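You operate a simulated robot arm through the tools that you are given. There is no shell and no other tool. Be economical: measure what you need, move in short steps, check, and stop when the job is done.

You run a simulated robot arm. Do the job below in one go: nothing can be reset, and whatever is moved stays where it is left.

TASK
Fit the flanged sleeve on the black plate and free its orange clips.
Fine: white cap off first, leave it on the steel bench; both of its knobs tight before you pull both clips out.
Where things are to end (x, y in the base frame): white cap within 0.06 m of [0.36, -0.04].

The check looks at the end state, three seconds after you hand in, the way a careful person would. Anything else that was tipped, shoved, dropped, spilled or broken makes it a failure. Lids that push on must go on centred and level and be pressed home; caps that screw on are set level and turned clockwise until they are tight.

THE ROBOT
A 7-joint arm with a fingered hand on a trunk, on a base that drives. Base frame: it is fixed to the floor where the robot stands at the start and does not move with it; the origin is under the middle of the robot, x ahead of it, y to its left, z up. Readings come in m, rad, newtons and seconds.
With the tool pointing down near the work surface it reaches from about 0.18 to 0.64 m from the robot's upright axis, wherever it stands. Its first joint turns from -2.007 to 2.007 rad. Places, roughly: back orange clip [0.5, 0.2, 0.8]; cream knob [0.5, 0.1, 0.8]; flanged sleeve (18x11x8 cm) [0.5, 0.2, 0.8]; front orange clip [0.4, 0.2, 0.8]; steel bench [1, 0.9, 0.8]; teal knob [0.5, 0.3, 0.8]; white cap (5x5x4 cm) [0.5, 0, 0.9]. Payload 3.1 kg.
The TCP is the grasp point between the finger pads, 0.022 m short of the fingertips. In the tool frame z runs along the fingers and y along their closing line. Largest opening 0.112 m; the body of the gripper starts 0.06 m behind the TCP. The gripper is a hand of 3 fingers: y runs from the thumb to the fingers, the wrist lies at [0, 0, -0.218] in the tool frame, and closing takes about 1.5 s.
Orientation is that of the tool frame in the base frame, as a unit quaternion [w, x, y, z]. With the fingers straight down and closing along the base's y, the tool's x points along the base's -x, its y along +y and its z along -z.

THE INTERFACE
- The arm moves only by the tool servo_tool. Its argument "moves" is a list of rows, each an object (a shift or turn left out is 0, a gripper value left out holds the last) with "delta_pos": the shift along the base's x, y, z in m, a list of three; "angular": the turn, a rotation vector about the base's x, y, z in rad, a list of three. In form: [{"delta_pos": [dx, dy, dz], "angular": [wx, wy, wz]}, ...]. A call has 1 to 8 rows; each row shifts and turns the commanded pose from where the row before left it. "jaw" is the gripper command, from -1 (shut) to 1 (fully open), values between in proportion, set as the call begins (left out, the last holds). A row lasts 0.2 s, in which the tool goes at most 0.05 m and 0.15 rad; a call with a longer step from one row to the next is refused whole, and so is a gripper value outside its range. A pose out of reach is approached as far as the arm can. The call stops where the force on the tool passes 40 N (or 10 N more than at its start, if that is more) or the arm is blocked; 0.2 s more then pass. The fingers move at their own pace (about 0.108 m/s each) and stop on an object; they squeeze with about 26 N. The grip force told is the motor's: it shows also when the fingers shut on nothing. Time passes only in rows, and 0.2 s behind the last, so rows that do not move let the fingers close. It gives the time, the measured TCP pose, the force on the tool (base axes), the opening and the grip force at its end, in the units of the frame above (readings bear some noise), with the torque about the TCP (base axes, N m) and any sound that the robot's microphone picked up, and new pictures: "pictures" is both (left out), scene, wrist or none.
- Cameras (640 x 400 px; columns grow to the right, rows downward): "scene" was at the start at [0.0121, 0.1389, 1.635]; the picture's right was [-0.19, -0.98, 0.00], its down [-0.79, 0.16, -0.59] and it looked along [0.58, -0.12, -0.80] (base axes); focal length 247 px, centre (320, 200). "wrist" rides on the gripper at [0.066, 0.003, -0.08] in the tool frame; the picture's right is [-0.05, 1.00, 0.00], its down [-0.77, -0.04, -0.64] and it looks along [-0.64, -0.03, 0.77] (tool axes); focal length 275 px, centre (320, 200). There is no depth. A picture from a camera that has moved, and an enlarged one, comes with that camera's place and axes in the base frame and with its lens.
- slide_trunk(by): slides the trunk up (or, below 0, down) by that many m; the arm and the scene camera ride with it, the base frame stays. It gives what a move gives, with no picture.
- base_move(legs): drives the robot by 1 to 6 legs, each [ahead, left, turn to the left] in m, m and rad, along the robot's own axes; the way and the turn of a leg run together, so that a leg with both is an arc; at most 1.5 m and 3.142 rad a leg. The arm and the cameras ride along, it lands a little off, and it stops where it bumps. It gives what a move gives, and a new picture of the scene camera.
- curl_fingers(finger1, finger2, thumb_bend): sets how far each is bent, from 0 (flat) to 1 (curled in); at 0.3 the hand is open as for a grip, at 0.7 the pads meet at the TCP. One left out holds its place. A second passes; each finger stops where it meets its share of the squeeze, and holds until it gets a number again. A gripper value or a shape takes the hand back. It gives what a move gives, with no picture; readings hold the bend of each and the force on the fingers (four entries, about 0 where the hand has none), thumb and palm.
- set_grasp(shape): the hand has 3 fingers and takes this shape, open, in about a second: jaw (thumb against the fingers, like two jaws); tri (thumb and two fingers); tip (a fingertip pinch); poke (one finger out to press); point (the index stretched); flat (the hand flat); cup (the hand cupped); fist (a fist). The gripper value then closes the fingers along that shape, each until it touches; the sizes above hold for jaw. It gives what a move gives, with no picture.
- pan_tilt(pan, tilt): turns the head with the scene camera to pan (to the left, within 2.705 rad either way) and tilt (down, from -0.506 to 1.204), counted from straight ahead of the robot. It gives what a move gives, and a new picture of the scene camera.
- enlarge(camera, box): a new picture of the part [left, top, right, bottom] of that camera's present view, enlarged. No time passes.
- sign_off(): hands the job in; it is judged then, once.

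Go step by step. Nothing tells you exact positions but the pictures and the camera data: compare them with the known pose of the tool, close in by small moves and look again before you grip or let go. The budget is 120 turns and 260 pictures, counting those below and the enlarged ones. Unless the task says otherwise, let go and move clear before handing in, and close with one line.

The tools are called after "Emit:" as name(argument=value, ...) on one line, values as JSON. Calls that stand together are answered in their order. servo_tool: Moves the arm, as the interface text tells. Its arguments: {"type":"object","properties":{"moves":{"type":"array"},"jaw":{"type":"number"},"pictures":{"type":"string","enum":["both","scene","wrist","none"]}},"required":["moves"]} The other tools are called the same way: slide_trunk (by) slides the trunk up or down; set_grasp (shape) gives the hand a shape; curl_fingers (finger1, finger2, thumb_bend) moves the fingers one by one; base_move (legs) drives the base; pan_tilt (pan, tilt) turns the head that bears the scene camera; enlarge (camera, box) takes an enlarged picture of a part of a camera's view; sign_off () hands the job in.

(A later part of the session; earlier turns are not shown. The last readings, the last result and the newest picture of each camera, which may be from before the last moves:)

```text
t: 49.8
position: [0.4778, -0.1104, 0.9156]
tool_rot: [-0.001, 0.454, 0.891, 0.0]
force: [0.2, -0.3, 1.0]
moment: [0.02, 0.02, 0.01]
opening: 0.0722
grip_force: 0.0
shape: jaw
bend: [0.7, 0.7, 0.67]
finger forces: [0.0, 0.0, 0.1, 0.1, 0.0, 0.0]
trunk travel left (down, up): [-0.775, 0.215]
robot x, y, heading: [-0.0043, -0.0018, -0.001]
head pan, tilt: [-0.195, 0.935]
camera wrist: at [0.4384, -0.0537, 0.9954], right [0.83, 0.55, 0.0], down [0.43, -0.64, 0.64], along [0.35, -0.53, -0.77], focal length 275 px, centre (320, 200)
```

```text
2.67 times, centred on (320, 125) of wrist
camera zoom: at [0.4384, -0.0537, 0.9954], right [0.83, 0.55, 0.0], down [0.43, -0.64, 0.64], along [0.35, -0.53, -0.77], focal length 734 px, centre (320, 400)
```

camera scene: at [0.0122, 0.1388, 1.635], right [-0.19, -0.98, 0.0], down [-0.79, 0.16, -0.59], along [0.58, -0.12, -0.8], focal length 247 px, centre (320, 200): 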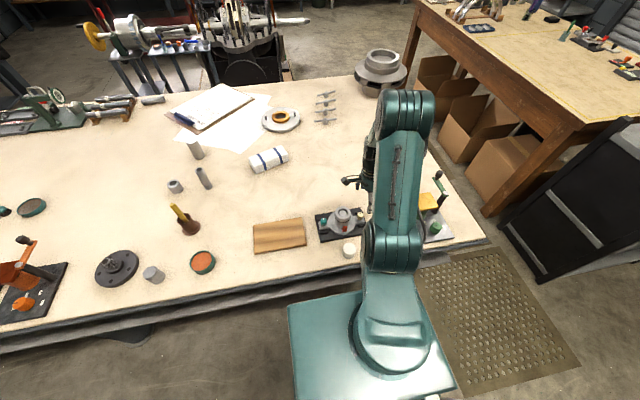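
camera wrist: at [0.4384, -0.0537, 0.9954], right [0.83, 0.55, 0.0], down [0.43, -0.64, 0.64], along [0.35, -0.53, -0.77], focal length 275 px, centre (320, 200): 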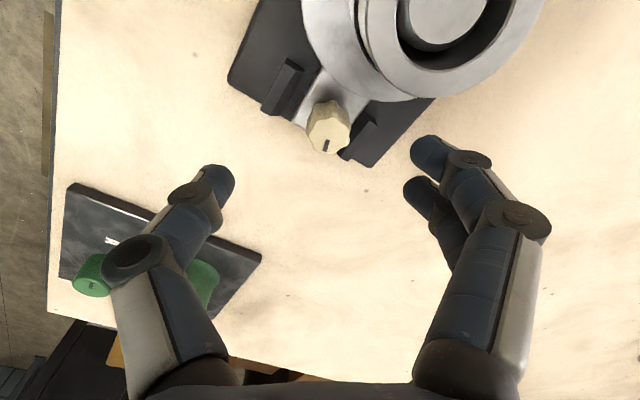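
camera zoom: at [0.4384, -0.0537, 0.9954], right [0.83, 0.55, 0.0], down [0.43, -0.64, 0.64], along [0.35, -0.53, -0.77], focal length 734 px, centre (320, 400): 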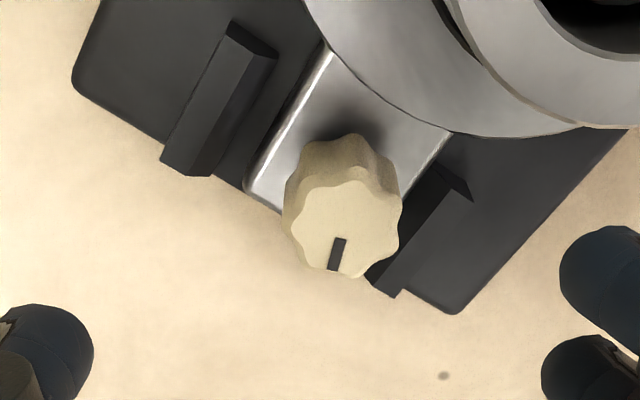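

The knob is below the hand at about (0.480, -0.111). I descend, grip, and turn a longer stroke.

Emit:
servo_tool(moves=[{"delta_pos": [0.001, -0.001, -0.03]}, {"delta_pos": [0, 0, -0.032]}, {}], pictures="none")

Emit:
servo_tool(moves=[{}, {}, {}, {}, {}, {}], jaw=-1, pictures="wrist")

```text
t: 50.6
position: [0.4777, -0.1123, 0.853]
tool_rot: [0.0, 0.454, 0.891, -0.001]
force: [-0.3, -0.5, 0.3]
moment: [0.03, -0.03, -0.02]
opening: 0.0722
grip_force: 0.0
shape: jaw
bend: [0.7, 0.7, 0.67]
finger forces: [0.0, 0.0, 0.1, 0.0, 0.1, 0.0]
trunk travel left (down, up): [-0.775, 0.215]
robot x, y, heading: [0.0013, 0.0005, 0.003]
head pan, tilt: [-0.195, 0.935]
```

```text
t: 52.0
position: [0.4793, -0.1106, 0.8526]
tool_rot: [0.0, 0.455, 0.891, 0.0]
force: [-2.0, 1.8, -0.2]
moment: [0.02, 0.04, 0.02]
opening: 0.0164
grip_force: 25.7
shape: jaw
bend: [0.73, 0.73, 0.7]
finger forces: [11.9, 12.5, 0.0, 0.0, 23.2, 0.0]
trunk travel left (down, up): [-0.775, 0.215]
robot x, y, heading: [0.001, -0.0013, -0.002]
head pan, tilt: [-0.195, 0.935]
camera wrist: at [0.4396, -0.0542, 0.9336], right [0.84, 0.55, 0.0], down [0.42, -0.64, 0.64], along [0.35, -0.53, -0.77], focal length 275 px, centre (320, 200)
```

wrist: 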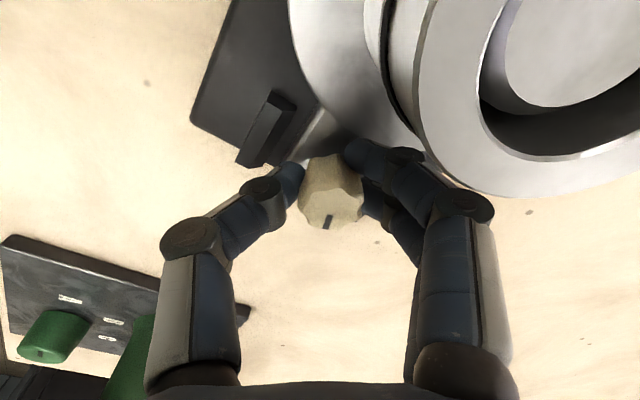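

Emit:
servo_tool(moves=[{"angular": [0, 0, -0.14]}, {"angular": [0, 0, -0.14]}, {"angular": [0, 0, -0.14]}, {"angular": [0, 0, -0.14]}, {"angular": [0, 0, -0.14]}, {"angular": [0, 0, -0.14]}, {}], pictures="wrist")

```text
t: 53.6
position: [0.4788, -0.1095, 0.8535]
tool_rot: [0.001, 0.777, 0.629, -0.002]
force: [0.4, 17.9, 0.4]
moment: [0.25, 0.02, 0.06]
opening: 0.016
grip_force: 25.9
shape: jaw
bend: [0.73, 0.73, 0.7]
finger forces: [16.8, 8.9, 0.1, 0.1, 28.3, 0.0]
trunk travel left (down, up): [-0.775, 0.215]
robot x, y, heading: [-0.0016, -0.0018, 0.006]
head pan, tilt: [-0.195, 0.935]
camera wrist: at [0.4931, -0.0432, 0.9334], right [0.97, -0.26, 0.0], down [-0.2, -0.74, 0.64], along [-0.16, -0.62, -0.77], focal length 275 px, centre (320, 200)
```

wrist: 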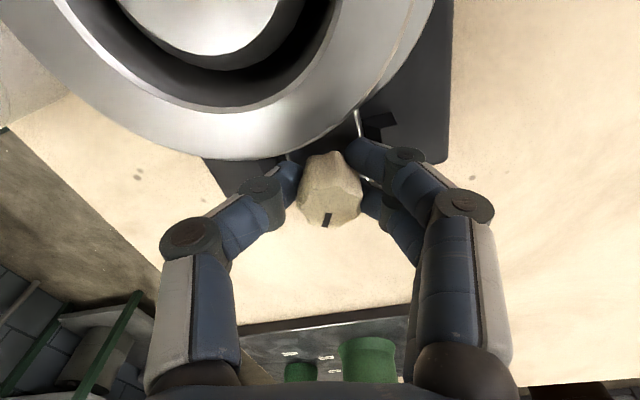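

A side force of +18 N in y shows the hand sits a bit off the knob axis; I shift +y 2 mm and keep turning.

Emit:
servo_tool(moves=[{"delta_pos": [0, 0.002, 0]}, {"angular": [0, 0, -0.12]}, {"angular": [0, 0, -0.12]}, {"angular": [0, 0, -0.12]}, {}], pictures="wrist")

```text
t: 54.8
position: [0.4769, -0.1086, 0.8536]
tool_rot: [0.0, 0.878, 0.479, 0.0]
force: [1.0, 13.7, -0.2]
moment: [0.2, 0.01, 0.07]
opening: 0.0157
grip_force: 26.2
shape: jaw
bend: [0.73, 0.73, 0.7]
finger forces: [14.5, 9.9, 0.1, 0.0, 29.3, 0.0]
trunk travel left (down, up): [-0.775, 0.215]
robot x, y, heading: [0.0008, 0.0014, -0.003]
head pan, tilt: [-0.195, 0.935]
camera wrist: at [0.5145, -0.0525, 0.9335], right [0.81, -0.58, 0.0], down [-0.45, -0.63, 0.64], along [-0.37, -0.52, -0.77], focal length 275 px, centre (320, 200)
```

wrist: 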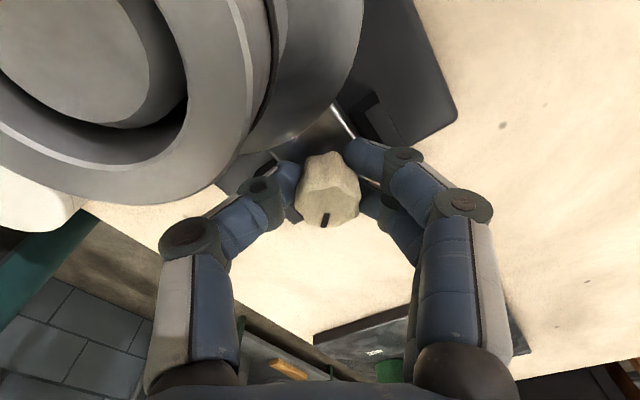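

Emit:
servo_tool(moves=[{"delta_pos": [0, 0.001, 0], "angular": [0, 0, -0.1]}, {"delta_pos": [0, 0.001, 0], "angular": [0, 0, -0.1]}, {"angular": [0, 0, -0.1]}, {"angular": [0, 0, -0.1]}, {}], pictures="none")

Emit:
servo_tool(moves=[{}, {}, {"delta_pos": [0, 0, 0.02]}, {"delta_pos": [0, 0, 0.025]}, {"angular": [0, 0, 0.14]}, {"angular": [0, 0, 0.14]}, {"angular": [0, 0, 0.14]}, {"angular": [0, 0, 0.14]}], jaw=-0.3, pictures="wrist")

Emit:
servo_tool(moves=[{"angular": [0, 0, 0.14]}, {"angular": [0, 0, 0.14]}, {"angular": [0, 0, 0.14]}, {"angular": [0, 0, 0.14]}, {"angular": [0, 0, 0.14]}, {"angular": [0, 0, 0.14]}, {"angular": [0, 0, 0.14]}, {"angular": [0, 0, 0.14]}], jaw=0.3, pictures="wrist")

Emit:
enlarge(camera="wrist", box=[220, 50, 420, 200])

```text
t: 56.0
position: [0.4793, -0.1088, 0.8525]
tool_rot: [0.0, 0.956, 0.294, 0.0]
force: [1.5, 5.1, -0.6]
moment: [0.11, 0.01, 0.02]
opening: 0.0159
grip_force: 26.4
shape: jaw
bend: [0.73, 0.73, 0.7]
finger forces: [14.3, 14.0, 0.0, 0.0, 26.9, 0.0]
trunk travel left (down, up): [-0.775, 0.215]
robot x, y, heading: [-0.0017, -0.0013, -0.002]
head pan, tilt: [-0.195, 0.935]
```

```text
t: 57.8
position: [0.4779, -0.1083, 0.8962]
tool_rot: [0.0, 0.836, 0.549, 0.0]
force: [-0.2, -0.4, 0.5]
moment: [-0.03, -0.01, 0.01]
opening: 0.0386
grip_force: 0.0
shape: jaw
bend: [0.74, 0.74, 0.7]
finger forces: [0.0, 0.1, 0.0, 0.1, 0.0, 0.1]
trunk travel left (down, up): [-0.775, 0.215]
robot x, y, heading: [-0.0018, 0.0045, -0.001]
head pan, tilt: [-0.195, 0.935]
camera wrist: at [0.5051, -0.0472, 0.9779], right [0.9, -0.44, 0.0], down [-0.34, -0.69, 0.64], along [-0.28, -0.57, -0.77], focal length 275 px, centre (320, 200)
```

wrist: 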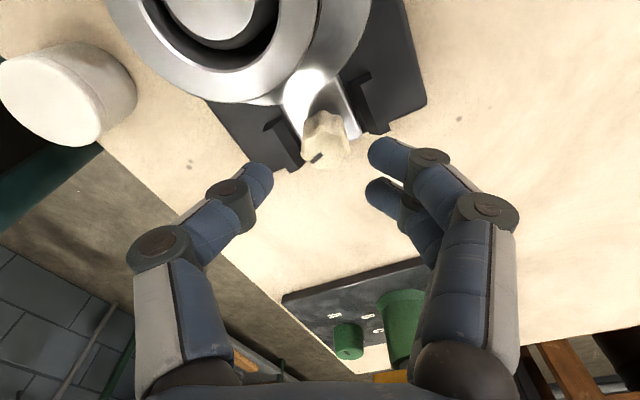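

```text
t: 59.6
position: [0.4774, -0.1083, 0.8974]
tool_rot: [0.0, 0.417, 0.909, -0.001]
force: [-1.4, 0.1, 0.4]
moment: [0.02, 0.0, -0.03]
opening: 0.0724
grip_force: 0.1
shape: jaw
bend: [0.7, 0.7, 0.67]
finger forces: [0.0, 0.0, 0.1, 0.0, 0.0, 0.0]
trunk travel left (down, up): [-0.775, 0.215]
robot x, y, heading: [-0.0008, 0.0023, 0.002]
head pan, tilt: [-0.195, 0.935]
camera wrist: at [0.4352, -0.0542, 0.9785], right [0.79, 0.62, 0.0], down [0.48, -0.61, 0.64], along [0.39, -0.5, -0.77], focal length 275 px, centre (320, 200)
```

wrist: 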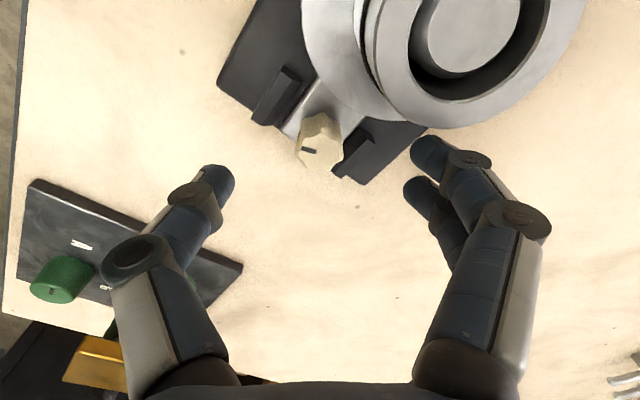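

```text
2.67 times, centred on (320, 125) of wrist
camera zoom: at [0.4352, -0.0542, 0.9785], right [0.79, 0.62, 0.0], down [0.48, -0.61, 0.64], along [0.39, -0.5, -0.77], focal length 734 px, centre (320, 400)
```

zoom: 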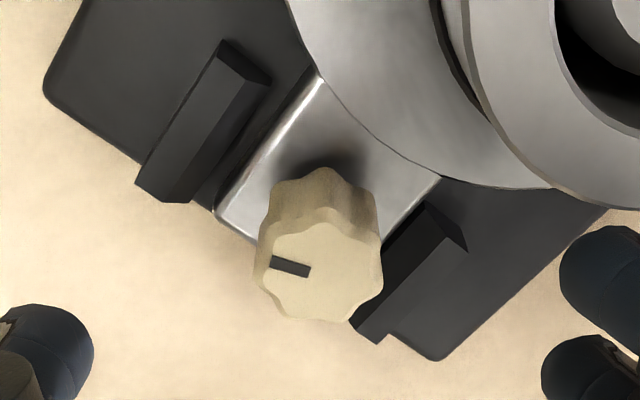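

About 160° turned so far, no tightness yet. I do another stroke.

Emit:
servo_tool(moves=[{"delta_pos": [0.001, -0.001, -0.02]}, {"delta_pos": [0, 0, -0.024]}, {}], pictures="none")

Emit:
servo_tool(moves=[{}, {}, {}, {}, {}, {}], jaw=-1, pictures="none")

Emit:
servo_tool(moves=[{"angular": [0, 0, -0.14]}, {"angular": [0, 0, -0.14]}, {"angular": [0, 0, -0.14]}, {"angular": [0, 0, -0.14]}, {"angular": [0, 0, -0.14]}, {"angular": [0, 0, -0.14]}, {}], pictures="wrist")

```text
t: 60.4
position: [0.4779, -0.1091, 0.8548]
tool_rot: [0.001, 0.418, 0.909, 0.0]
force: [-0.9, -0.4, 0.0]
moment: [0.0, 0.01, -0.01]
opening: 0.0725
grip_force: 0.0
shape: jaw
bend: [0.7, 0.7, 0.67]
finger forces: [0.1, 0.0, 0.1, 0.1, 0.0, 0.1]
trunk travel left (down, up): [-0.775, 0.215]
robot x, y, heading: [0.0005, 0.0002, -0.004]
head pan, tilt: [-0.195, 0.935]
```

```text
t: 61.8
position: [0.4782, -0.1073, 0.8536]
tool_rot: [0.0, 0.417, 0.909, 0.0]
force: [-0.8, 1.3, -0.1]
moment: [0.05, 0.01, 0.02]
opening: 0.0158
grip_force: 26.3
shape: jaw
bend: [0.72, 0.73, 0.7]
finger forces: [11.7, 12.2, 0.1, 0.0, 22.8, 0.0]
trunk travel left (down, up): [-0.775, 0.215]
robot x, y, heading: [0.0029, -0.0002, 0.004]
head pan, tilt: [-0.195, 0.935]
```

```text
t: 63.4
position: [0.4795, -0.1058, 0.854]
tool_rot: [0.001, 0.752, 0.659, -0.002]
force: [1.1, 18.0, 0.6]
moment: [0.19, -0.03, 0.29]
opening: 0.0143
grip_force: 26.0
shape: jaw
bend: [0.72, 0.72, 0.7]
finger forces: [21.7, 12.3, 0.0, 0.1, 19.6, 0.0]
trunk travel left (down, up): [-0.775, 0.215]
robot x, y, heading: [-0.0023, 0.003, 0.002]
head pan, tilt: [-0.195, 0.935]
camera wrist: at [0.4897, -0.0383, 0.9346], right [0.98, -0.18, 0.0], down [-0.14, -0.76, 0.64], along [-0.11, -0.63, -0.77], focal length 275 px, centre (320, 200)
```

wrist: 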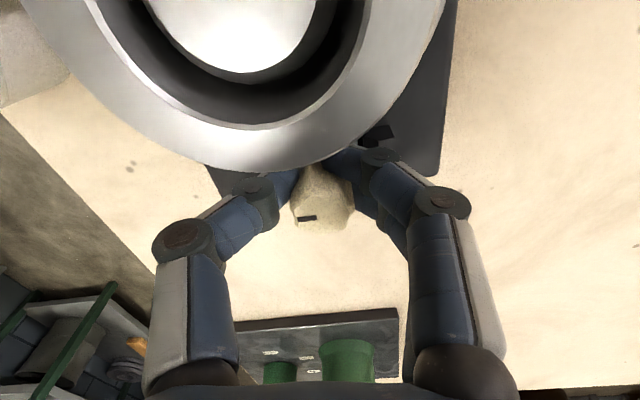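

Torque is beginning to rise (0.29 N·m). I shift toward +y slightly and turn further.

Emit:
servo_tool(moves=[{"delta_pos": [0, 0.002, 0]}, {"angular": [0, 0, -0.12]}, {"angular": [0, 0, -0.12]}, {}], pictures="wrist")

```text
t: 64.4
position: [0.4801, -0.104, 0.854]
tool_rot: [0.001, 0.826, 0.564, -0.002]
force: [7.1, 20.5, 0.6]
moment: [0.23, -0.1, 0.32]
opening: 0.0134
grip_force: 26.2
shape: jaw
bend: [0.72, 0.72, 0.7]
finger forces: [17.3, 14.7, 0.1, 0.0, 18.1, 0.0]
trunk travel left (down, up): [-0.775, 0.215]
robot x, y, heading: [0.0015, 0.0017, 0.002]
head pan, tilt: [-0.195, 0.935]
camera wrist: at [0.5055, -0.0416, 0.9343], right [0.91, -0.41, 0.0], down [-0.31, -0.7, 0.64], along [-0.26, -0.58, -0.77], focal length 275 px, centre (320, 200)
```

wrist: 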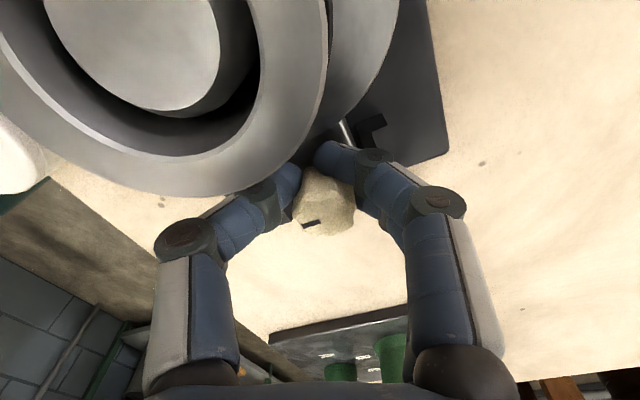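

The pointer has begun to lag the hand, so the knob may be tight, but my grip drifted off its axis. I release, rise and look.

Emit:
servo_tool(moves=[{}, {}, {"delta_pos": [0, -0.003, 0.02]}, {"delta_pos": [0, -0.003, 0.025]}, {"angular": [0, 0, 0.14]}, {"angular": [0, 0, 0.14]}, {"angular": [0, 0, 0.1]}, {}], jaw=0.2, pictures="wrist")

Emit:
enlarge(camera="wrist", box=[220, 50, 420, 200])

```text
t: 66.2
position: [0.4797, -0.1128, 0.8996]
tool_rot: [0.0, 0.704, 0.711, 0.0]
force: [0.2, -0.2, -0.4]
moment: [0.03, 0.03, 0.03]
opening: 0.0668
grip_force: 0.0
shape: jaw
bend: [0.71, 0.71, 0.71]
finger forces: [0.1, 0.0, 0.0, 0.0, 0.0, 0.0]
trunk travel left (down, up): [-0.775, 0.215]
robot x, y, heading: [0.0004, 0.0008, -0.003]
head pan, tilt: [-0.195, 0.935]
camera wrist: at [0.4794, -0.0454, 0.9796], right [1.0, -0.04, 0.0], down [-0.03, -0.77, 0.64], along [-0.02, -0.64, -0.77], focal length 275 px, centre (320, 200)
```

wrist: 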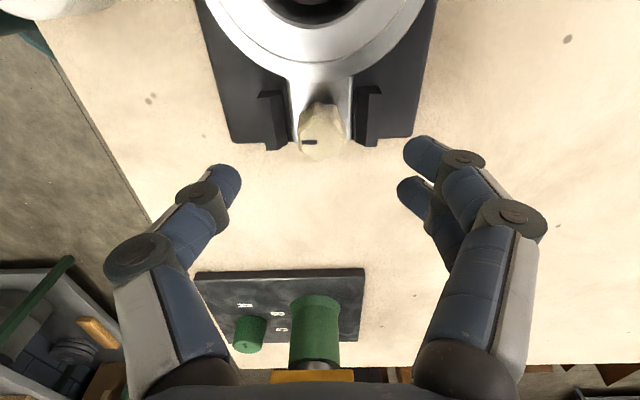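

```text
2.67 times, centred on (320, 125) of wrist
camera zoom: at [0.4794, -0.0454, 0.9796], right [1.0, -0.04, 0.0], down [-0.03, -0.77, 0.64], along [-0.02, -0.64, -0.77], focal length 734 px, centre (320, 400)
```

zoom: 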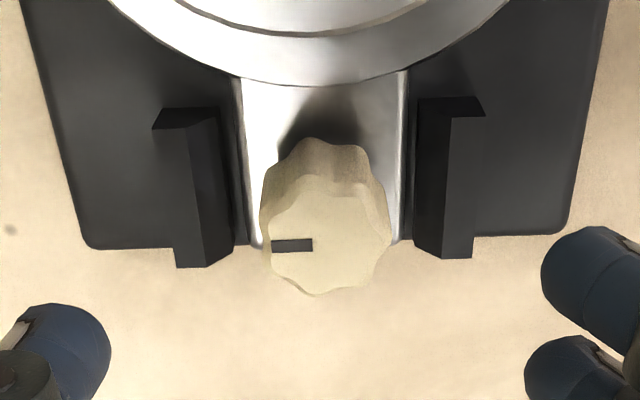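

The pointer has gone exactly half a turn, which suggests a tight stop. I confirm with one well-centred short turn.

Emit:
servo_tool(moves=[{"delta_pos": [-0.001, 0.0, -0.022]}, {"delta_pos": [0, 0, -0.024]}, {}], pictures="none")

Emit:
servo_tool(moves=[{}, {}, {}, {}, {}, {}], jaw=-1, pictures="wrist")

Emit:
servo_tool(moves=[{"angular": [0, 0, -0.1]}, {"angular": [0, 0, -0.1]}, {"angular": [0, 0, -0.1]}, {}], pictures="wrist")

```text
t: 67.0
position: [0.4778, -0.1133, 0.8536]
tool_rot: [0.0, 0.704, 0.71, 0.0]
force: [0.5, 0.2, -0.4]
moment: [-0.01, 0.02, 0.0]
opening: 0.0667
grip_force: 0.1
shape: jaw
bend: [0.71, 0.71, 0.71]
finger forces: [0.0, 0.1, 0.0, 0.1, 0.1, 0.0]
trunk travel left (down, up): [-0.775, 0.215]
robot x, y, heading: [0.0003, -0.0014, -0.004]
head pan, tilt: [-0.195, 0.935]
```

```text
t: 68.4
position: [0.4782, -0.1126, 0.8528]
tool_rot: [0.0, 0.705, 0.71, 0.0]
force: [-0.9, -1.4, 0.1]
moment: [-0.02, 0.02, 0.03]
opening: 0.0156
grip_force: 25.6
shape: jaw
bend: [0.73, 0.72, 0.7]
finger forces: [12.3, 10.9, 0.0, 0.0, 23.5, 0.0]
trunk travel left (down, up): [-0.775, 0.215]
robot x, y, heading: [-0.0021, 0.0037, -0.001]
head pan, tilt: [-0.195, 0.935]
camera wrist: at [0.4784, -0.0446, 0.9341], right [1.0, -0.04, 0.0], down [-0.03, -0.77, 0.64], along [-0.03, -0.64, -0.77], focal length 275 px, centre (320, 200)
```

wrist: 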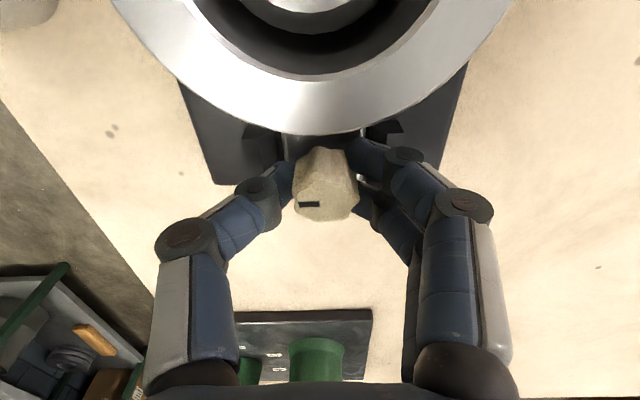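

```text
t: 69.4
position: [0.4775, -0.1131, 0.8527]
tool_rot: [0.0, 0.803, 0.596, 0.0]
force: [-3.6, -0.3, 0.6]
moment: [0.01, 0.04, 0.53]
opening: 0.0156
grip_force: 25.8
shape: jaw
bend: [0.73, 0.73, 0.7]
finger forces: [20.2, 8.4, 0.1, 0.1, 28.2, 0.0]
trunk travel left (down, up): [-0.775, 0.215]
robot x, y, heading: [-0.0002, 0.0022, -0.002]
head pan, tilt: [-0.195, 0.935]
camera wrist: at [0.4975, -0.0486, 0.934], right [0.94, -0.33, 0.0], down [-0.26, -0.73, 0.64], along [-0.21, -0.6, -0.77], focal length 275 px, centre (320, 200)
```

wrist: 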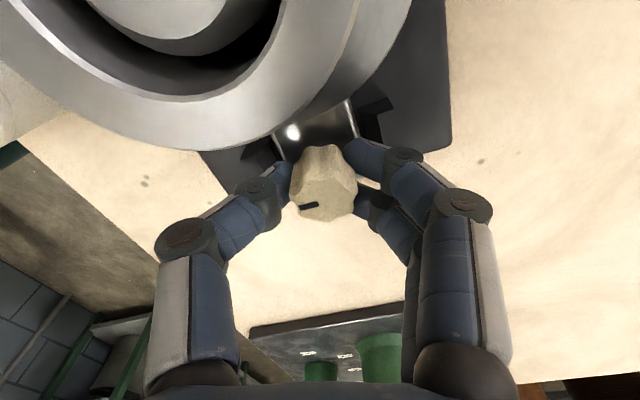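

Torque climbs to 0.53 N·m with the pointer lagging: the cream knob is tight. One last nudge, then I release and go to the teal knob.

Emit:
servo_tool(moves=[{"angular": [0, 0, -0.1]}, {"angular": [0, 0, -0.1]}, {}], pictures="wrist")

Emit:
servo_tool(moves=[{}, {}, {"delta_pos": [0, 0, 0.03]}, {"delta_pos": [0, 0, 0.04]}, {"delta_pos": [0, 0.03, 0.02], "angular": [0, 0, 0.12]}, {"delta_pos": [0, 0.04, 0], "angular": [0, 0, 0.12]}, {"delta_pos": [0, 0.04, 0], "angular": [0, 0, 0.12]}, {"delta_pos": [0, 0.036, 0], "angular": [0, 0, 0.12]}], jaw=0.2, pictures="wrist")

```text
t: 70.2
position: [0.476, -0.1152, 0.8529]
tool_rot: [-0.001, 0.859, 0.513, 0.0]
force: [-11.8, -9.3, -0.2]
moment: [-0.11, 0.15, 0.48]
opening: 0.0148
grip_force: 25.9
shape: jaw
bend: [0.73, 0.73, 0.7]
finger forces: [18.3, 8.1, 0.1, 0.0, 33.0, 0.0]
trunk travel left (down, up): [-0.775, 0.215]
robot x, y, heading: [0.0001, -0.0028, 0.0]
head pan, tilt: [-0.195, 0.935]
camera wrist: at [0.5087, -0.0564, 0.9342], right [0.86, -0.52, 0.0], down [-0.4, -0.66, 0.63], along [-0.33, -0.54, -0.77], focal length 275 px, centre (320, 200)
```

wrist: 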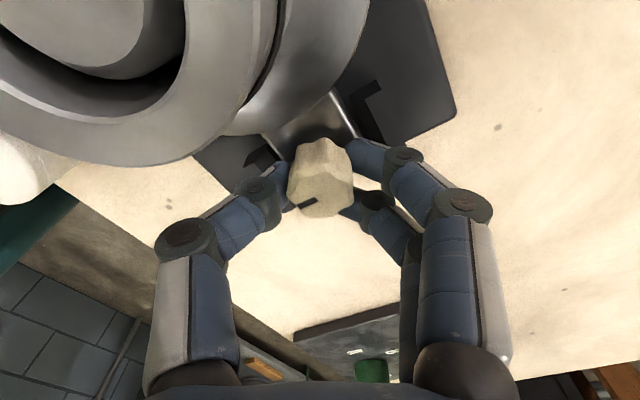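

```text
t: 72.0
position: [0.4771, 0.0329, 0.9422]
tool_rot: [0.001, 0.711, 0.704, -0.001]
force: [0.3, -1.2, -0.5]
moment: [-0.01, 0.0, 0.0]
opening: 0.0669
grip_force: 0.0
shape: jaw
bend: [0.71, 0.71, 0.71]
finger forces: [0.1, 0.1, 0.0, 0.0, 0.1, 0.0]
trunk travel left (down, up): [-0.775, 0.215]
robot x, y, heading: [-0.0025, -0.0036, 0.001]
head pan, tilt: [-0.195, 0.935]
camera wrist: at [0.4799, 0.1022, 1.0239], right [1.0, -0.06, 0.0], down [-0.04, -0.77, 0.64], along [-0.04, -0.64, -0.77], focal length 275 px, centre (320, 200)
```

wrist: 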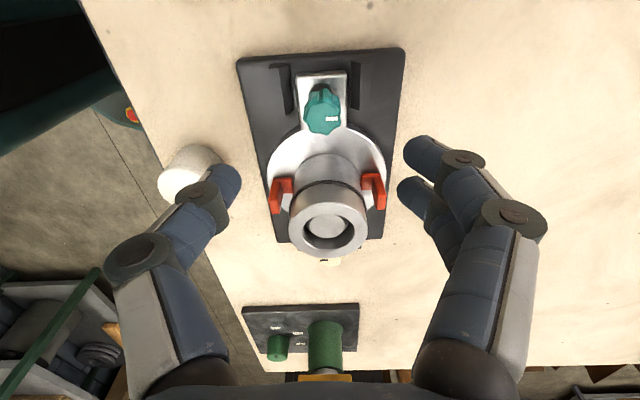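

Cream is tight. The teal knob lies at about (0.478, 0.033), pointer also facing +x. I rotate the hand back to +50° and lower for a look.

Emit:
servo_tool(moves=[{"angular": [0, 0, 0.14]}, {"angular": [0, 0, 0.14]}, {"angular": [0, 0, 0.14]}, {"angular": [0, 0, 0.14]}, {"delta_pos": [0, 0, -0.02], "angular": [0, 0, 0.14]}, {"delta_pos": [0, 0, -0.022], "angular": [0, 0, 0.14]}, {}], jaw=0.3, pictures="wrist")

Emit:
enlarge(camera="wrist", box=[220, 50, 420, 200])

```text
t: 73.6
position: [0.4799, 0.0318, 0.8993]
tool_rot: [-0.001, 0.362, 0.932, 0.0]
force: [0.3, -0.1, 0.1]
moment: [-0.01, 0.0, 0.0]
opening: 0.0723
grip_force: 0.0
shape: jaw
bend: [0.7, 0.7, 0.67]
finger forces: [0.0, 0.0, 0.1, 0.1, 0.1, 0.0]
trunk travel left (down, up): [-0.775, 0.215]
robot x, y, heading: [-0.0005, -0.0023, -0.003]
head pan, tilt: [-0.195, 0.935]
camera wrist: at [0.4303, 0.0817, 0.9815], right [0.71, 0.71, 0.0], down [0.54, -0.55, 0.64], along [0.45, -0.45, -0.77], focal length 275 px, centre (320, 200)
```

wrist: 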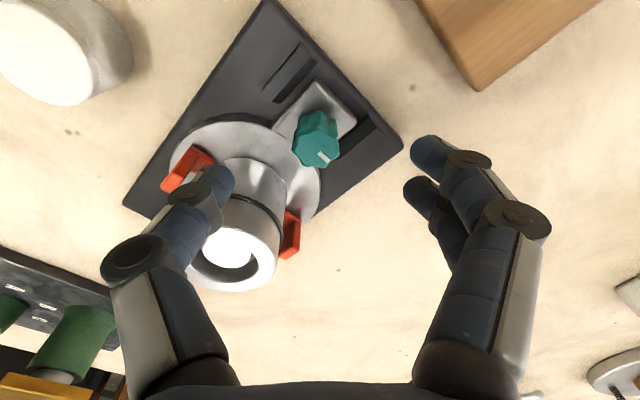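

```text
2.67 times, centred on (320, 125) of wrist
camera zoom: at [0.4303, 0.0817, 0.9815], right [0.71, 0.71, 0.0], down [0.54, -0.55, 0.64], along [0.45, -0.45, -0.77], focal length 734 px, centre (320, 400)
```

zoom: 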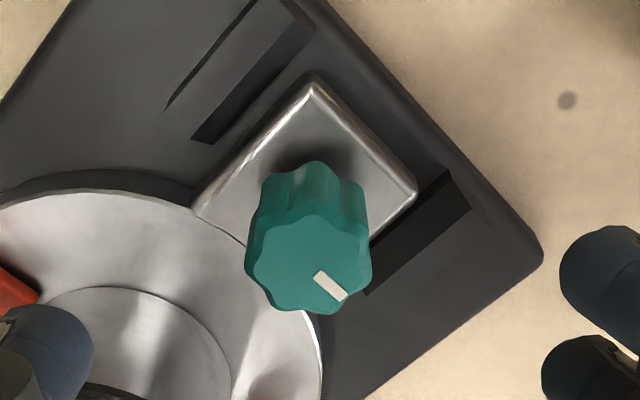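

The teal knob centre is about (0.479, 0.031). I descend, grip and turn clockwise.

Emit:
servo_tool(moves=[{"delta_pos": [-0.001, -0.001, -0.022]}, {"delta_pos": [0, 0, -0.024]}, {}], pictures="none")

Emit:
servo_tool(moves=[{}, {}, {}, {}, {}, {}], jaw=-1, pictures="wrist")

```text
t: 74.4
position: [0.4775, 0.0315, 0.853]
tool_rot: [0.0, 0.363, 0.932, 0.0]
force: [-0.3, 1.0, -0.5]
moment: [0.0, 0.01, -0.02]
opening: 0.0723
grip_force: 0.0
shape: jaw
bend: [0.7, 0.7, 0.67]
finger forces: [0.0, 0.1, 0.0, 0.1, 0.1, 0.0]
trunk travel left (down, up): [-0.775, 0.215]
robot x, y, heading: [0.0019, -0.0008, 0.002]
head pan, tilt: [-0.195, 0.935]
```

```text
t: 75.8
position: [0.4773, 0.0319, 0.8531]
tool_rot: [0.0, 0.363, 0.932, 0.0]
force: [-1.5, 1.0, -0.1]
moment: [0.03, 0.02, -0.03]
opening: 0.0154
grip_force: 25.6
shape: jaw
bend: [0.71, 0.72, 0.7]
finger forces: [10.9, 12.4, 0.1, 0.0, 23.5, 0.2]
trunk travel left (down, up): [-0.775, 0.215]
robot x, y, heading: [0.0011, 0.0012, -0.001]
head pan, tilt: [-0.195, 0.935]
camera wrist: at [0.4293, 0.0808, 0.9346], right [0.71, 0.7, 0.0], down [0.54, -0.55, 0.64], along [0.45, -0.45, -0.77], focal length 275 px, centre (320, 200)
```

wrist: 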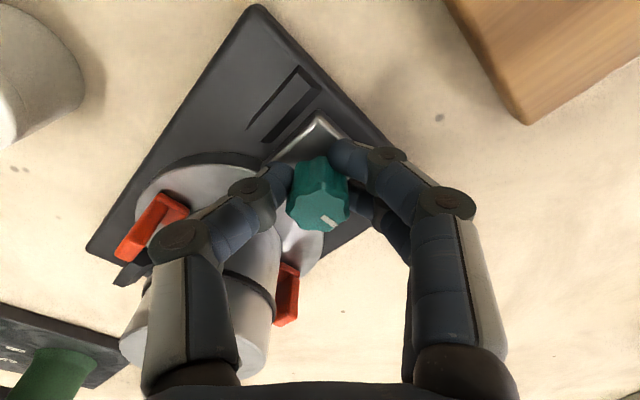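

Emit:
servo_tool(moves=[{"angular": [0, 0, -0.14]}, {"angular": [0, 0, -0.14]}, {"angular": [0, 0, -0.14]}, {"angular": [0, 0, -0.14]}, {"angular": [0, 0, -0.14]}, {"angular": [0, 0, -0.14]}, {}], pictures="none")

Emit:
servo_tool(moves=[{"angular": [0, 0, -0.14]}, {"angular": [0, 0, -0.14]}, {"angular": [0, 0, -0.14]}, {"angular": [0, 0, -0.14]}, {"angular": [0, 0, -0.14]}, {}], pictures="wrist")

```text
t: 77.4
position: [0.4791, 0.0323, 0.8541]
tool_rot: [0.0, 0.712, 0.702, 0.0]
force: [8.4, 1.2, 1.4]
moment: [0.0, -0.17, 0.06]
opening: 0.015
grip_force: 25.9
shape: jaw
bend: [0.71, 0.72, 0.7]
finger forces: [15.0, 16.2, 0.0, 0.0, 21.6, 0.0]
trunk travel left (down, up): [-0.775, 0.215]
robot x, y, heading: [-0.0003, 0.0027, -0.003]
head pan, tilt: [-0.195, 0.935]
```

```text
t: 78.8
position: [0.4796, 0.0322, 0.8523]
tool_rot: [0.0, 0.909, 0.416, 0.001]
force: [17.1, 5.6, 3.6]
moment: [0.02, -0.32, 0.01]
opening: 0.015
grip_force: 25.7
shape: jaw
bend: [0.71, 0.72, 0.7]
finger forces: [20.4, 14.7, 0.0, 0.0, 21.7, 0.0]
trunk travel left (down, up): [-0.775, 0.215]
robot x, y, heading: [-0.0012, -0.0014, 0.001]
head pan, tilt: [-0.195, 0.935]
camera wrist: at [0.5233, 0.0821, 0.9341], right [0.73, -0.69, 0.0], down [-0.53, -0.56, 0.64], along [-0.44, -0.46, -0.77], focal length 275 px, centre (320, 200)
```

wrist: 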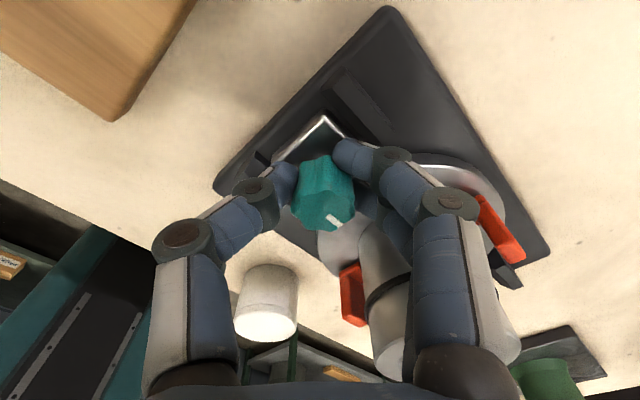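

The knob turned about 88° with the hand. I release, rise, turn back, and look.

Emit:
servo_tool(moves=[{}, {}, {"delta_pos": [0.001, 0, 0.02]}, {"delta_pos": [0, 0, 0.026]}, {"angular": [0, 0, 0.14]}, {"angular": [0, 0, 0.14]}, {"angular": [0, 0, 0.14]}, {"angular": [0, 0, 0.14]}], jaw=-0.3, pictures="none")

Emit:
servo_tool(moves=[{"angular": [0, 0, 0.14]}, {"angular": [0, 0, 0.14]}, {"angular": [0, 0, 0.14]}, {"angular": [0, 0, 0.14]}, {"angular": [0, 0, 0.14]}, {"angular": [0, 0, 0.14]}, {"angular": [0, 0, 0.14]}, {}], jaw=0.3, pictures="wrist")

Emit:
enlarge(camera="wrist", box=[220, 50, 420, 200])

```text
t: 80.6
position: [0.4786, 0.0318, 0.9006]
tool_rot: [0.001, 0.758, 0.652, 0.0]
force: [-0.1, -0.3, -0.7]
moment: [-0.01, -0.03, 0.01]
opening: 0.0389
grip_force: 0.1
shape: jaw
bend: [0.74, 0.74, 0.7]
finger forces: [0.0, 0.1, 0.0, 0.0, 0.0, 0.0]
trunk travel left (down, up): [-0.775, 0.215]
robot x, y, heading: [0.0013, -0.0028, 0.001]
head pan, tilt: [-0.195, 0.935]
```

```text
t: 82.4
position: [0.4794, 0.0311, 0.8999]
tool_rot: [0.0, 0.363, 0.932, 0.0]
force: [-0.4, 0.1, 0.7]
moment: [-0.01, -0.04, 0.04]
opening: 0.0722
grip_force: 0.1
shape: jaw
bend: [0.7, 0.7, 0.67]
finger forces: [0.0, 0.1, 0.0, 0.1, 0.0, 0.0]
trunk travel left (down, up): [-0.775, 0.215]
robot x, y, heading: [0.0014, -0.0008, 0.0]
head pan, tilt: [-0.195, 0.935]
camera wrist: at [0.4296, 0.0806, 0.9816], right [0.71, 0.71, 0.0], down [0.54, -0.55, 0.64], along [0.45, -0.45, -0.77], focal length 275 px, centre (320, 200)
```

wrist: 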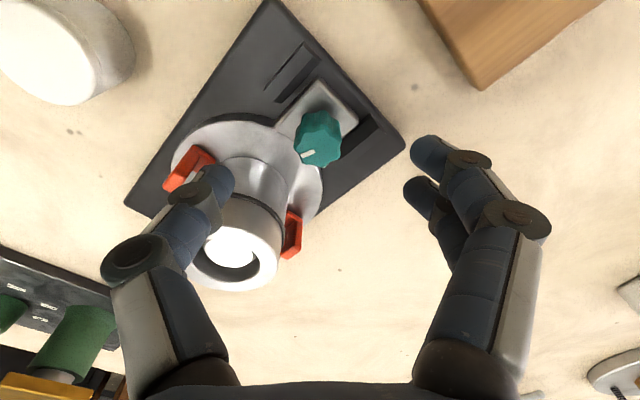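

```text
2.67 times, centred on (320, 125) of wrist
camera zoom: at [0.4296, 0.0806, 0.9816], right [0.71, 0.71, 0.0], down [0.54, -0.55, 0.64], along [0.45, -0.45, -0.77], focal length 734 px, centre (320, 400)
```

zoom: 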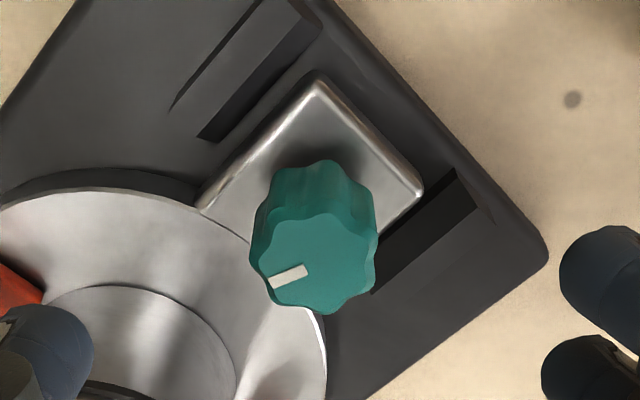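

The pointer moved about 85°. I do the second stroke.

Emit:
servo_tool(moves=[{"delta_pos": [0.001, 0, -0.022]}, {"delta_pos": [0, 0, -0.024]}, {}], pictures="none")

Emit:
servo_tool(moves=[{}, {}, {}, {}, {}, {}], jaw=-1, pictures="none")

Emit:
servo_tool(moves=[{"angular": [0, 0, -0.14]}, {"angular": [0, 0, -0.14]}, {"angular": [0, 0, -0.14]}, {"angular": [0, 0, -0.14]}, {"angular": [0, 0, -0.14]}, {"angular": [0, 0, -0.14]}, {}], pictures="wrist")

```text
t: 83.2
position: [0.48, 0.0315, 0.8549]
tool_rot: [0.0, 0.363, 0.932, 0.0]
force: [-0.1, 0.4, -0.1]
moment: [-0.01, -0.02, -0.04]
opening: 0.0726
grip_force: 0.1
shape: jaw
bend: [0.7, 0.7, 0.67]
finger forces: [0.0, 0.0, 0.0, 0.0, 0.0, 0.0]
trunk travel left (down, up): [-0.775, 0.215]
robot x, y, heading: [0.0007, -0.0002, -0.001]
head pan, tilt: [-0.195, 0.935]
```

```text
t: 84.6
position: [0.4792, 0.0331, 0.8547]
tool_rot: [0.0, 0.364, 0.932, 0.001]
force: [-1.1, 1.0, -0.3]
moment: [-0.01, 0.03, 0.0]
opening: 0.0155
grip_force: 25.5
shape: jaw
bend: [0.71, 0.72, 0.7]
finger forces: [11.4, 12.6, 0.0, 0.0, 23.2, 0.0]
trunk travel left (down, up): [-0.775, 0.215]
robot x, y, heading: [0.0018, -0.0016, -0.0]
head pan, tilt: [-0.195, 0.935]
```

```text
t: 86.2
position: [0.4795, 0.0317, 0.8547]
tool_rot: [0.001, 0.711, 0.703, 0.0]
force: [9.1, 2.3, 8.3]
moment: [0.02, -0.22, 0.02]
opening: 0.0158
grip_force: 26.3
shape: jaw
bend: [0.71, 0.72, 0.7]
finger forces: [16.1, 17.3, 0.0, 0.0, 22.1, 0.0]
trunk travel left (down, up): [-0.775, 0.215]
robot x, y, heading: [-0.0018, -0.001, 0.0]
head pan, tilt: [-0.195, 0.935]
camera wrist: at [0.4821, 0.0997, 0.9349], right [1.0, -0.06, 0.0], down [-0.05, -0.77, 0.64], along [-0.04, -0.63, -0.77], focal length 275 px, centre (320, 200)
```

wrist: 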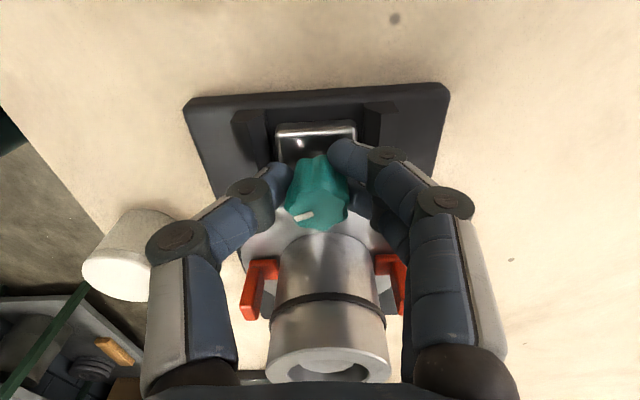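

Emit:
servo_tool(moves=[{"angular": [0, 0, -0.14]}, {"angular": [0, 0, -0.14]}, {"angular": [0, 0, -0.14]}, {"angular": [0, 0, -0.14]}, {"angular": [0, 0, -0.14]}, {}], pictures="wrist")

```text
t: 87.6
position: [0.481, 0.0329, 0.8547]
tool_rot: [-0.001, 0.909, 0.416, 0.0]
force: [16.0, 3.5, 8.1]
moment: [-0.03, -0.31, 0.35]
opening: 0.0156
grip_force: 25.8
shape: jaw
bend: [0.71, 0.72, 0.71]
finger forces: [22.9, 15.6, 0.0, 0.0, 18.6, 0.0]
trunk travel left (down, up): [-0.775, 0.215]
robot x, y, heading: [0.0029, -0.0017, 0.001]
head pan, tilt: [-0.195, 0.935]
camera wrist: at [0.5249, 0.0828, 0.9346], right [0.73, -0.69, 0.0], down [-0.53, -0.56, 0.64], along [-0.44, -0.46, -0.77], focal length 275 px, centre (320, 200)
```

wrist: 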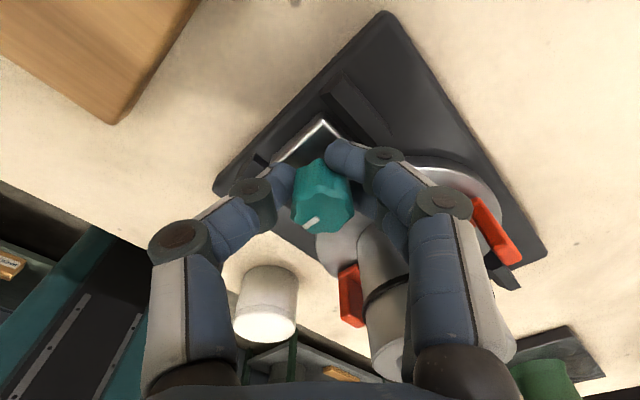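

Torque rises to 0.35 N·m: near the stop. I release, regrip at a fresh angle and finish.

Emit:
servo_tool(moves=[{}, {}, {"delta_pos": [0, 0, 0.02]}, {"delta_pos": [0, 0, 0.026]}, {"angular": [0, 0, 0.14]}, {"angular": [0, 0, 0.14]}, {"angular": [0, 0, 0.14]}, {"angular": [0, 0, 0.14]}], jaw=-0.3, pictures="none")

Emit:
servo_tool(moves=[{"angular": [0, 0, 0.14]}, {"angular": [0, 0, 0.14]}, {"angular": [0, 0, 0.14]}, {}], jaw=0.2, pictures="wrist")

Emit:
enlarge(camera="wrist", box=[220, 50, 420, 200])

```text
t: 89.4
position: [0.4797, 0.0316, 0.9014]
tool_rot: [0.0, 0.758, 0.652, -0.001]
force: [0.0, -0.1, 0.2]
moment: [0.01, -0.01, 0.03]
opening: 0.0388
grip_force: 0.1
shape: jaw
bend: [0.74, 0.74, 0.7]
finger forces: [0.0, 0.0, 0.1, 0.0, 0.0, 0.1]
trunk travel left (down, up): [-0.775, 0.215]
robot x, y, heading: [-0.002, 0.0018, -0.002]
head pan, tilt: [-0.195, 0.935]
```

```text
t: 90.4
position: [0.479, 0.0314, 0.9002]
tool_rot: [0.0, 0.605, 0.796, 0.0]
force: [-0.2, -0.6, -0.5]
moment: [0.02, -0.01, 0.0]
opening: 0.0668
grip_force: 0.0
shape: jaw
bend: [0.71, 0.71, 0.71]
finger forces: [0.0, 0.0, 0.0, 0.0, 0.0, 0.0]
trunk travel left (down, up): [-0.775, 0.215]
robot x, y, heading: [0.0027, -0.0027, -0.003]
head pan, tilt: [-0.195, 0.935]
camera wrist: at [0.4623, 0.0982, 0.9814], right [0.98, 0.22, 0.0], down [0.17, -0.75, 0.64], along [0.14, -0.62, -0.77], focal length 275 px, centre (320, 200)
```

wrist: 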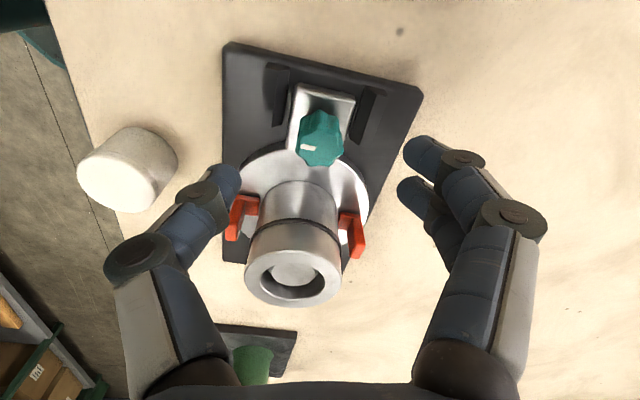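

```text
2.67 times, centred on (320, 125) of wrist
camera zoom: at [0.4623, 0.0982, 0.9814], right [0.98, 0.22, 0.0], down [0.17, -0.75, 0.64], along [0.14, -0.62, -0.77], focal length 734 px, centre (320, 400)
```

zoom: 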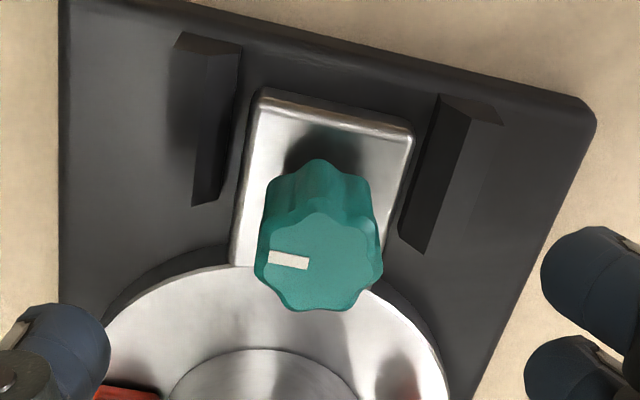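

The pointer is near the half-turn. I regrip and apply the final tightening.

Emit:
servo_tool(moves=[{"delta_pos": [0.001, 0.001, -0.022]}, {"delta_pos": [0, 0, -0.025]}, {}], pictures="none")

Emit:
servo_tool(moves=[{}, {}, {}, {}, {}, {}], jaw=-1, pictures="none")

Emit:
servo_tool(moves=[{"angular": [0, 0, -0.1]}, {"angular": [0, 0, -0.1]}, {"angular": [0, 0, -0.1]}, {"angular": [0, 0, -0.1]}, {}], pictures="wrist")

```text
t: 91.2
position: [0.4813, 0.0333, 0.8531]
tool_rot: [0.0, 0.607, 0.795, 0.0]
force: [-1.0, 0.9, 0.7]
moment: [0.01, 0.0, -0.01]
opening: 0.0668
grip_force: 0.1
shape: jaw
bend: [0.71, 0.71, 0.71]
finger forces: [0.0, 0.0, 0.0, 0.0, 0.0, 0.0]
trunk travel left (down, up): [-0.775, 0.215]
robot x, y, heading: [0.0008, -0.0017, 0.002]
head pan, tilt: [-0.195, 0.935]
```

```text
t: 92.6
position: [0.4809, 0.0334, 0.8544]
tool_rot: [0.0, 0.606, 0.796, 0.0]
force: [-0.8, 1.3, 0.3]
moment: [0.04, 0.0, 0.0]
opening: 0.0154
grip_force: 25.8
shape: jaw
bend: [0.71, 0.72, 0.7]
finger forces: [11.0, 12.1, 0.0, 0.1, 23.6, 0.0]
trunk travel left (down, up): [-0.775, 0.215]
robot x, y, heading: [0.0043, -0.0024, -0.001]
head pan, tilt: [-0.195, 0.935]
```

```text
t: 93.8
position: [0.4812, 0.0347, 0.8519]
tool_rot: [0.002, 0.752, 0.659, 0.0]
force: [3.7, 10.4, 0.3]
moment: [0.11, -0.09, 0.26]
opening: 0.0143
grip_force: 25.3
shape: jaw
bend: [0.71, 0.72, 0.7]
finger forces: [14.7, 13.3, 0.0, 0.0, 19.0, 0.0]
trunk travel left (down, up): [-0.775, 0.215]
robot x, y, heading: [-0.0033, -0.0038, -0.005]
head pan, tilt: [-0.195, 0.935]
camera wrist: at [0.491, 0.1019, 0.934], right [0.98, -0.18, 0.0], down [-0.14, -0.76, 0.64], along [-0.11, -0.63, -0.77], focal length 275 px, centre (320, 200)
```

wrist: 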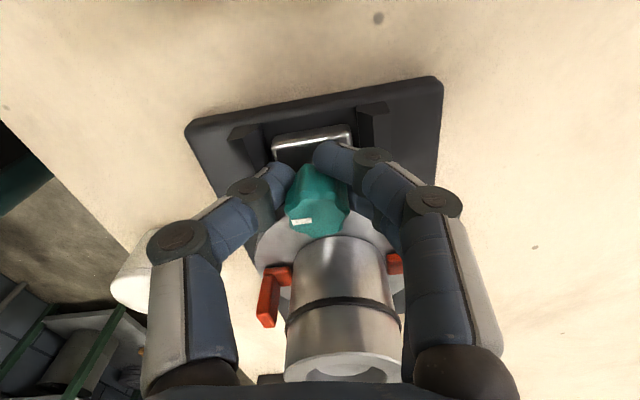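

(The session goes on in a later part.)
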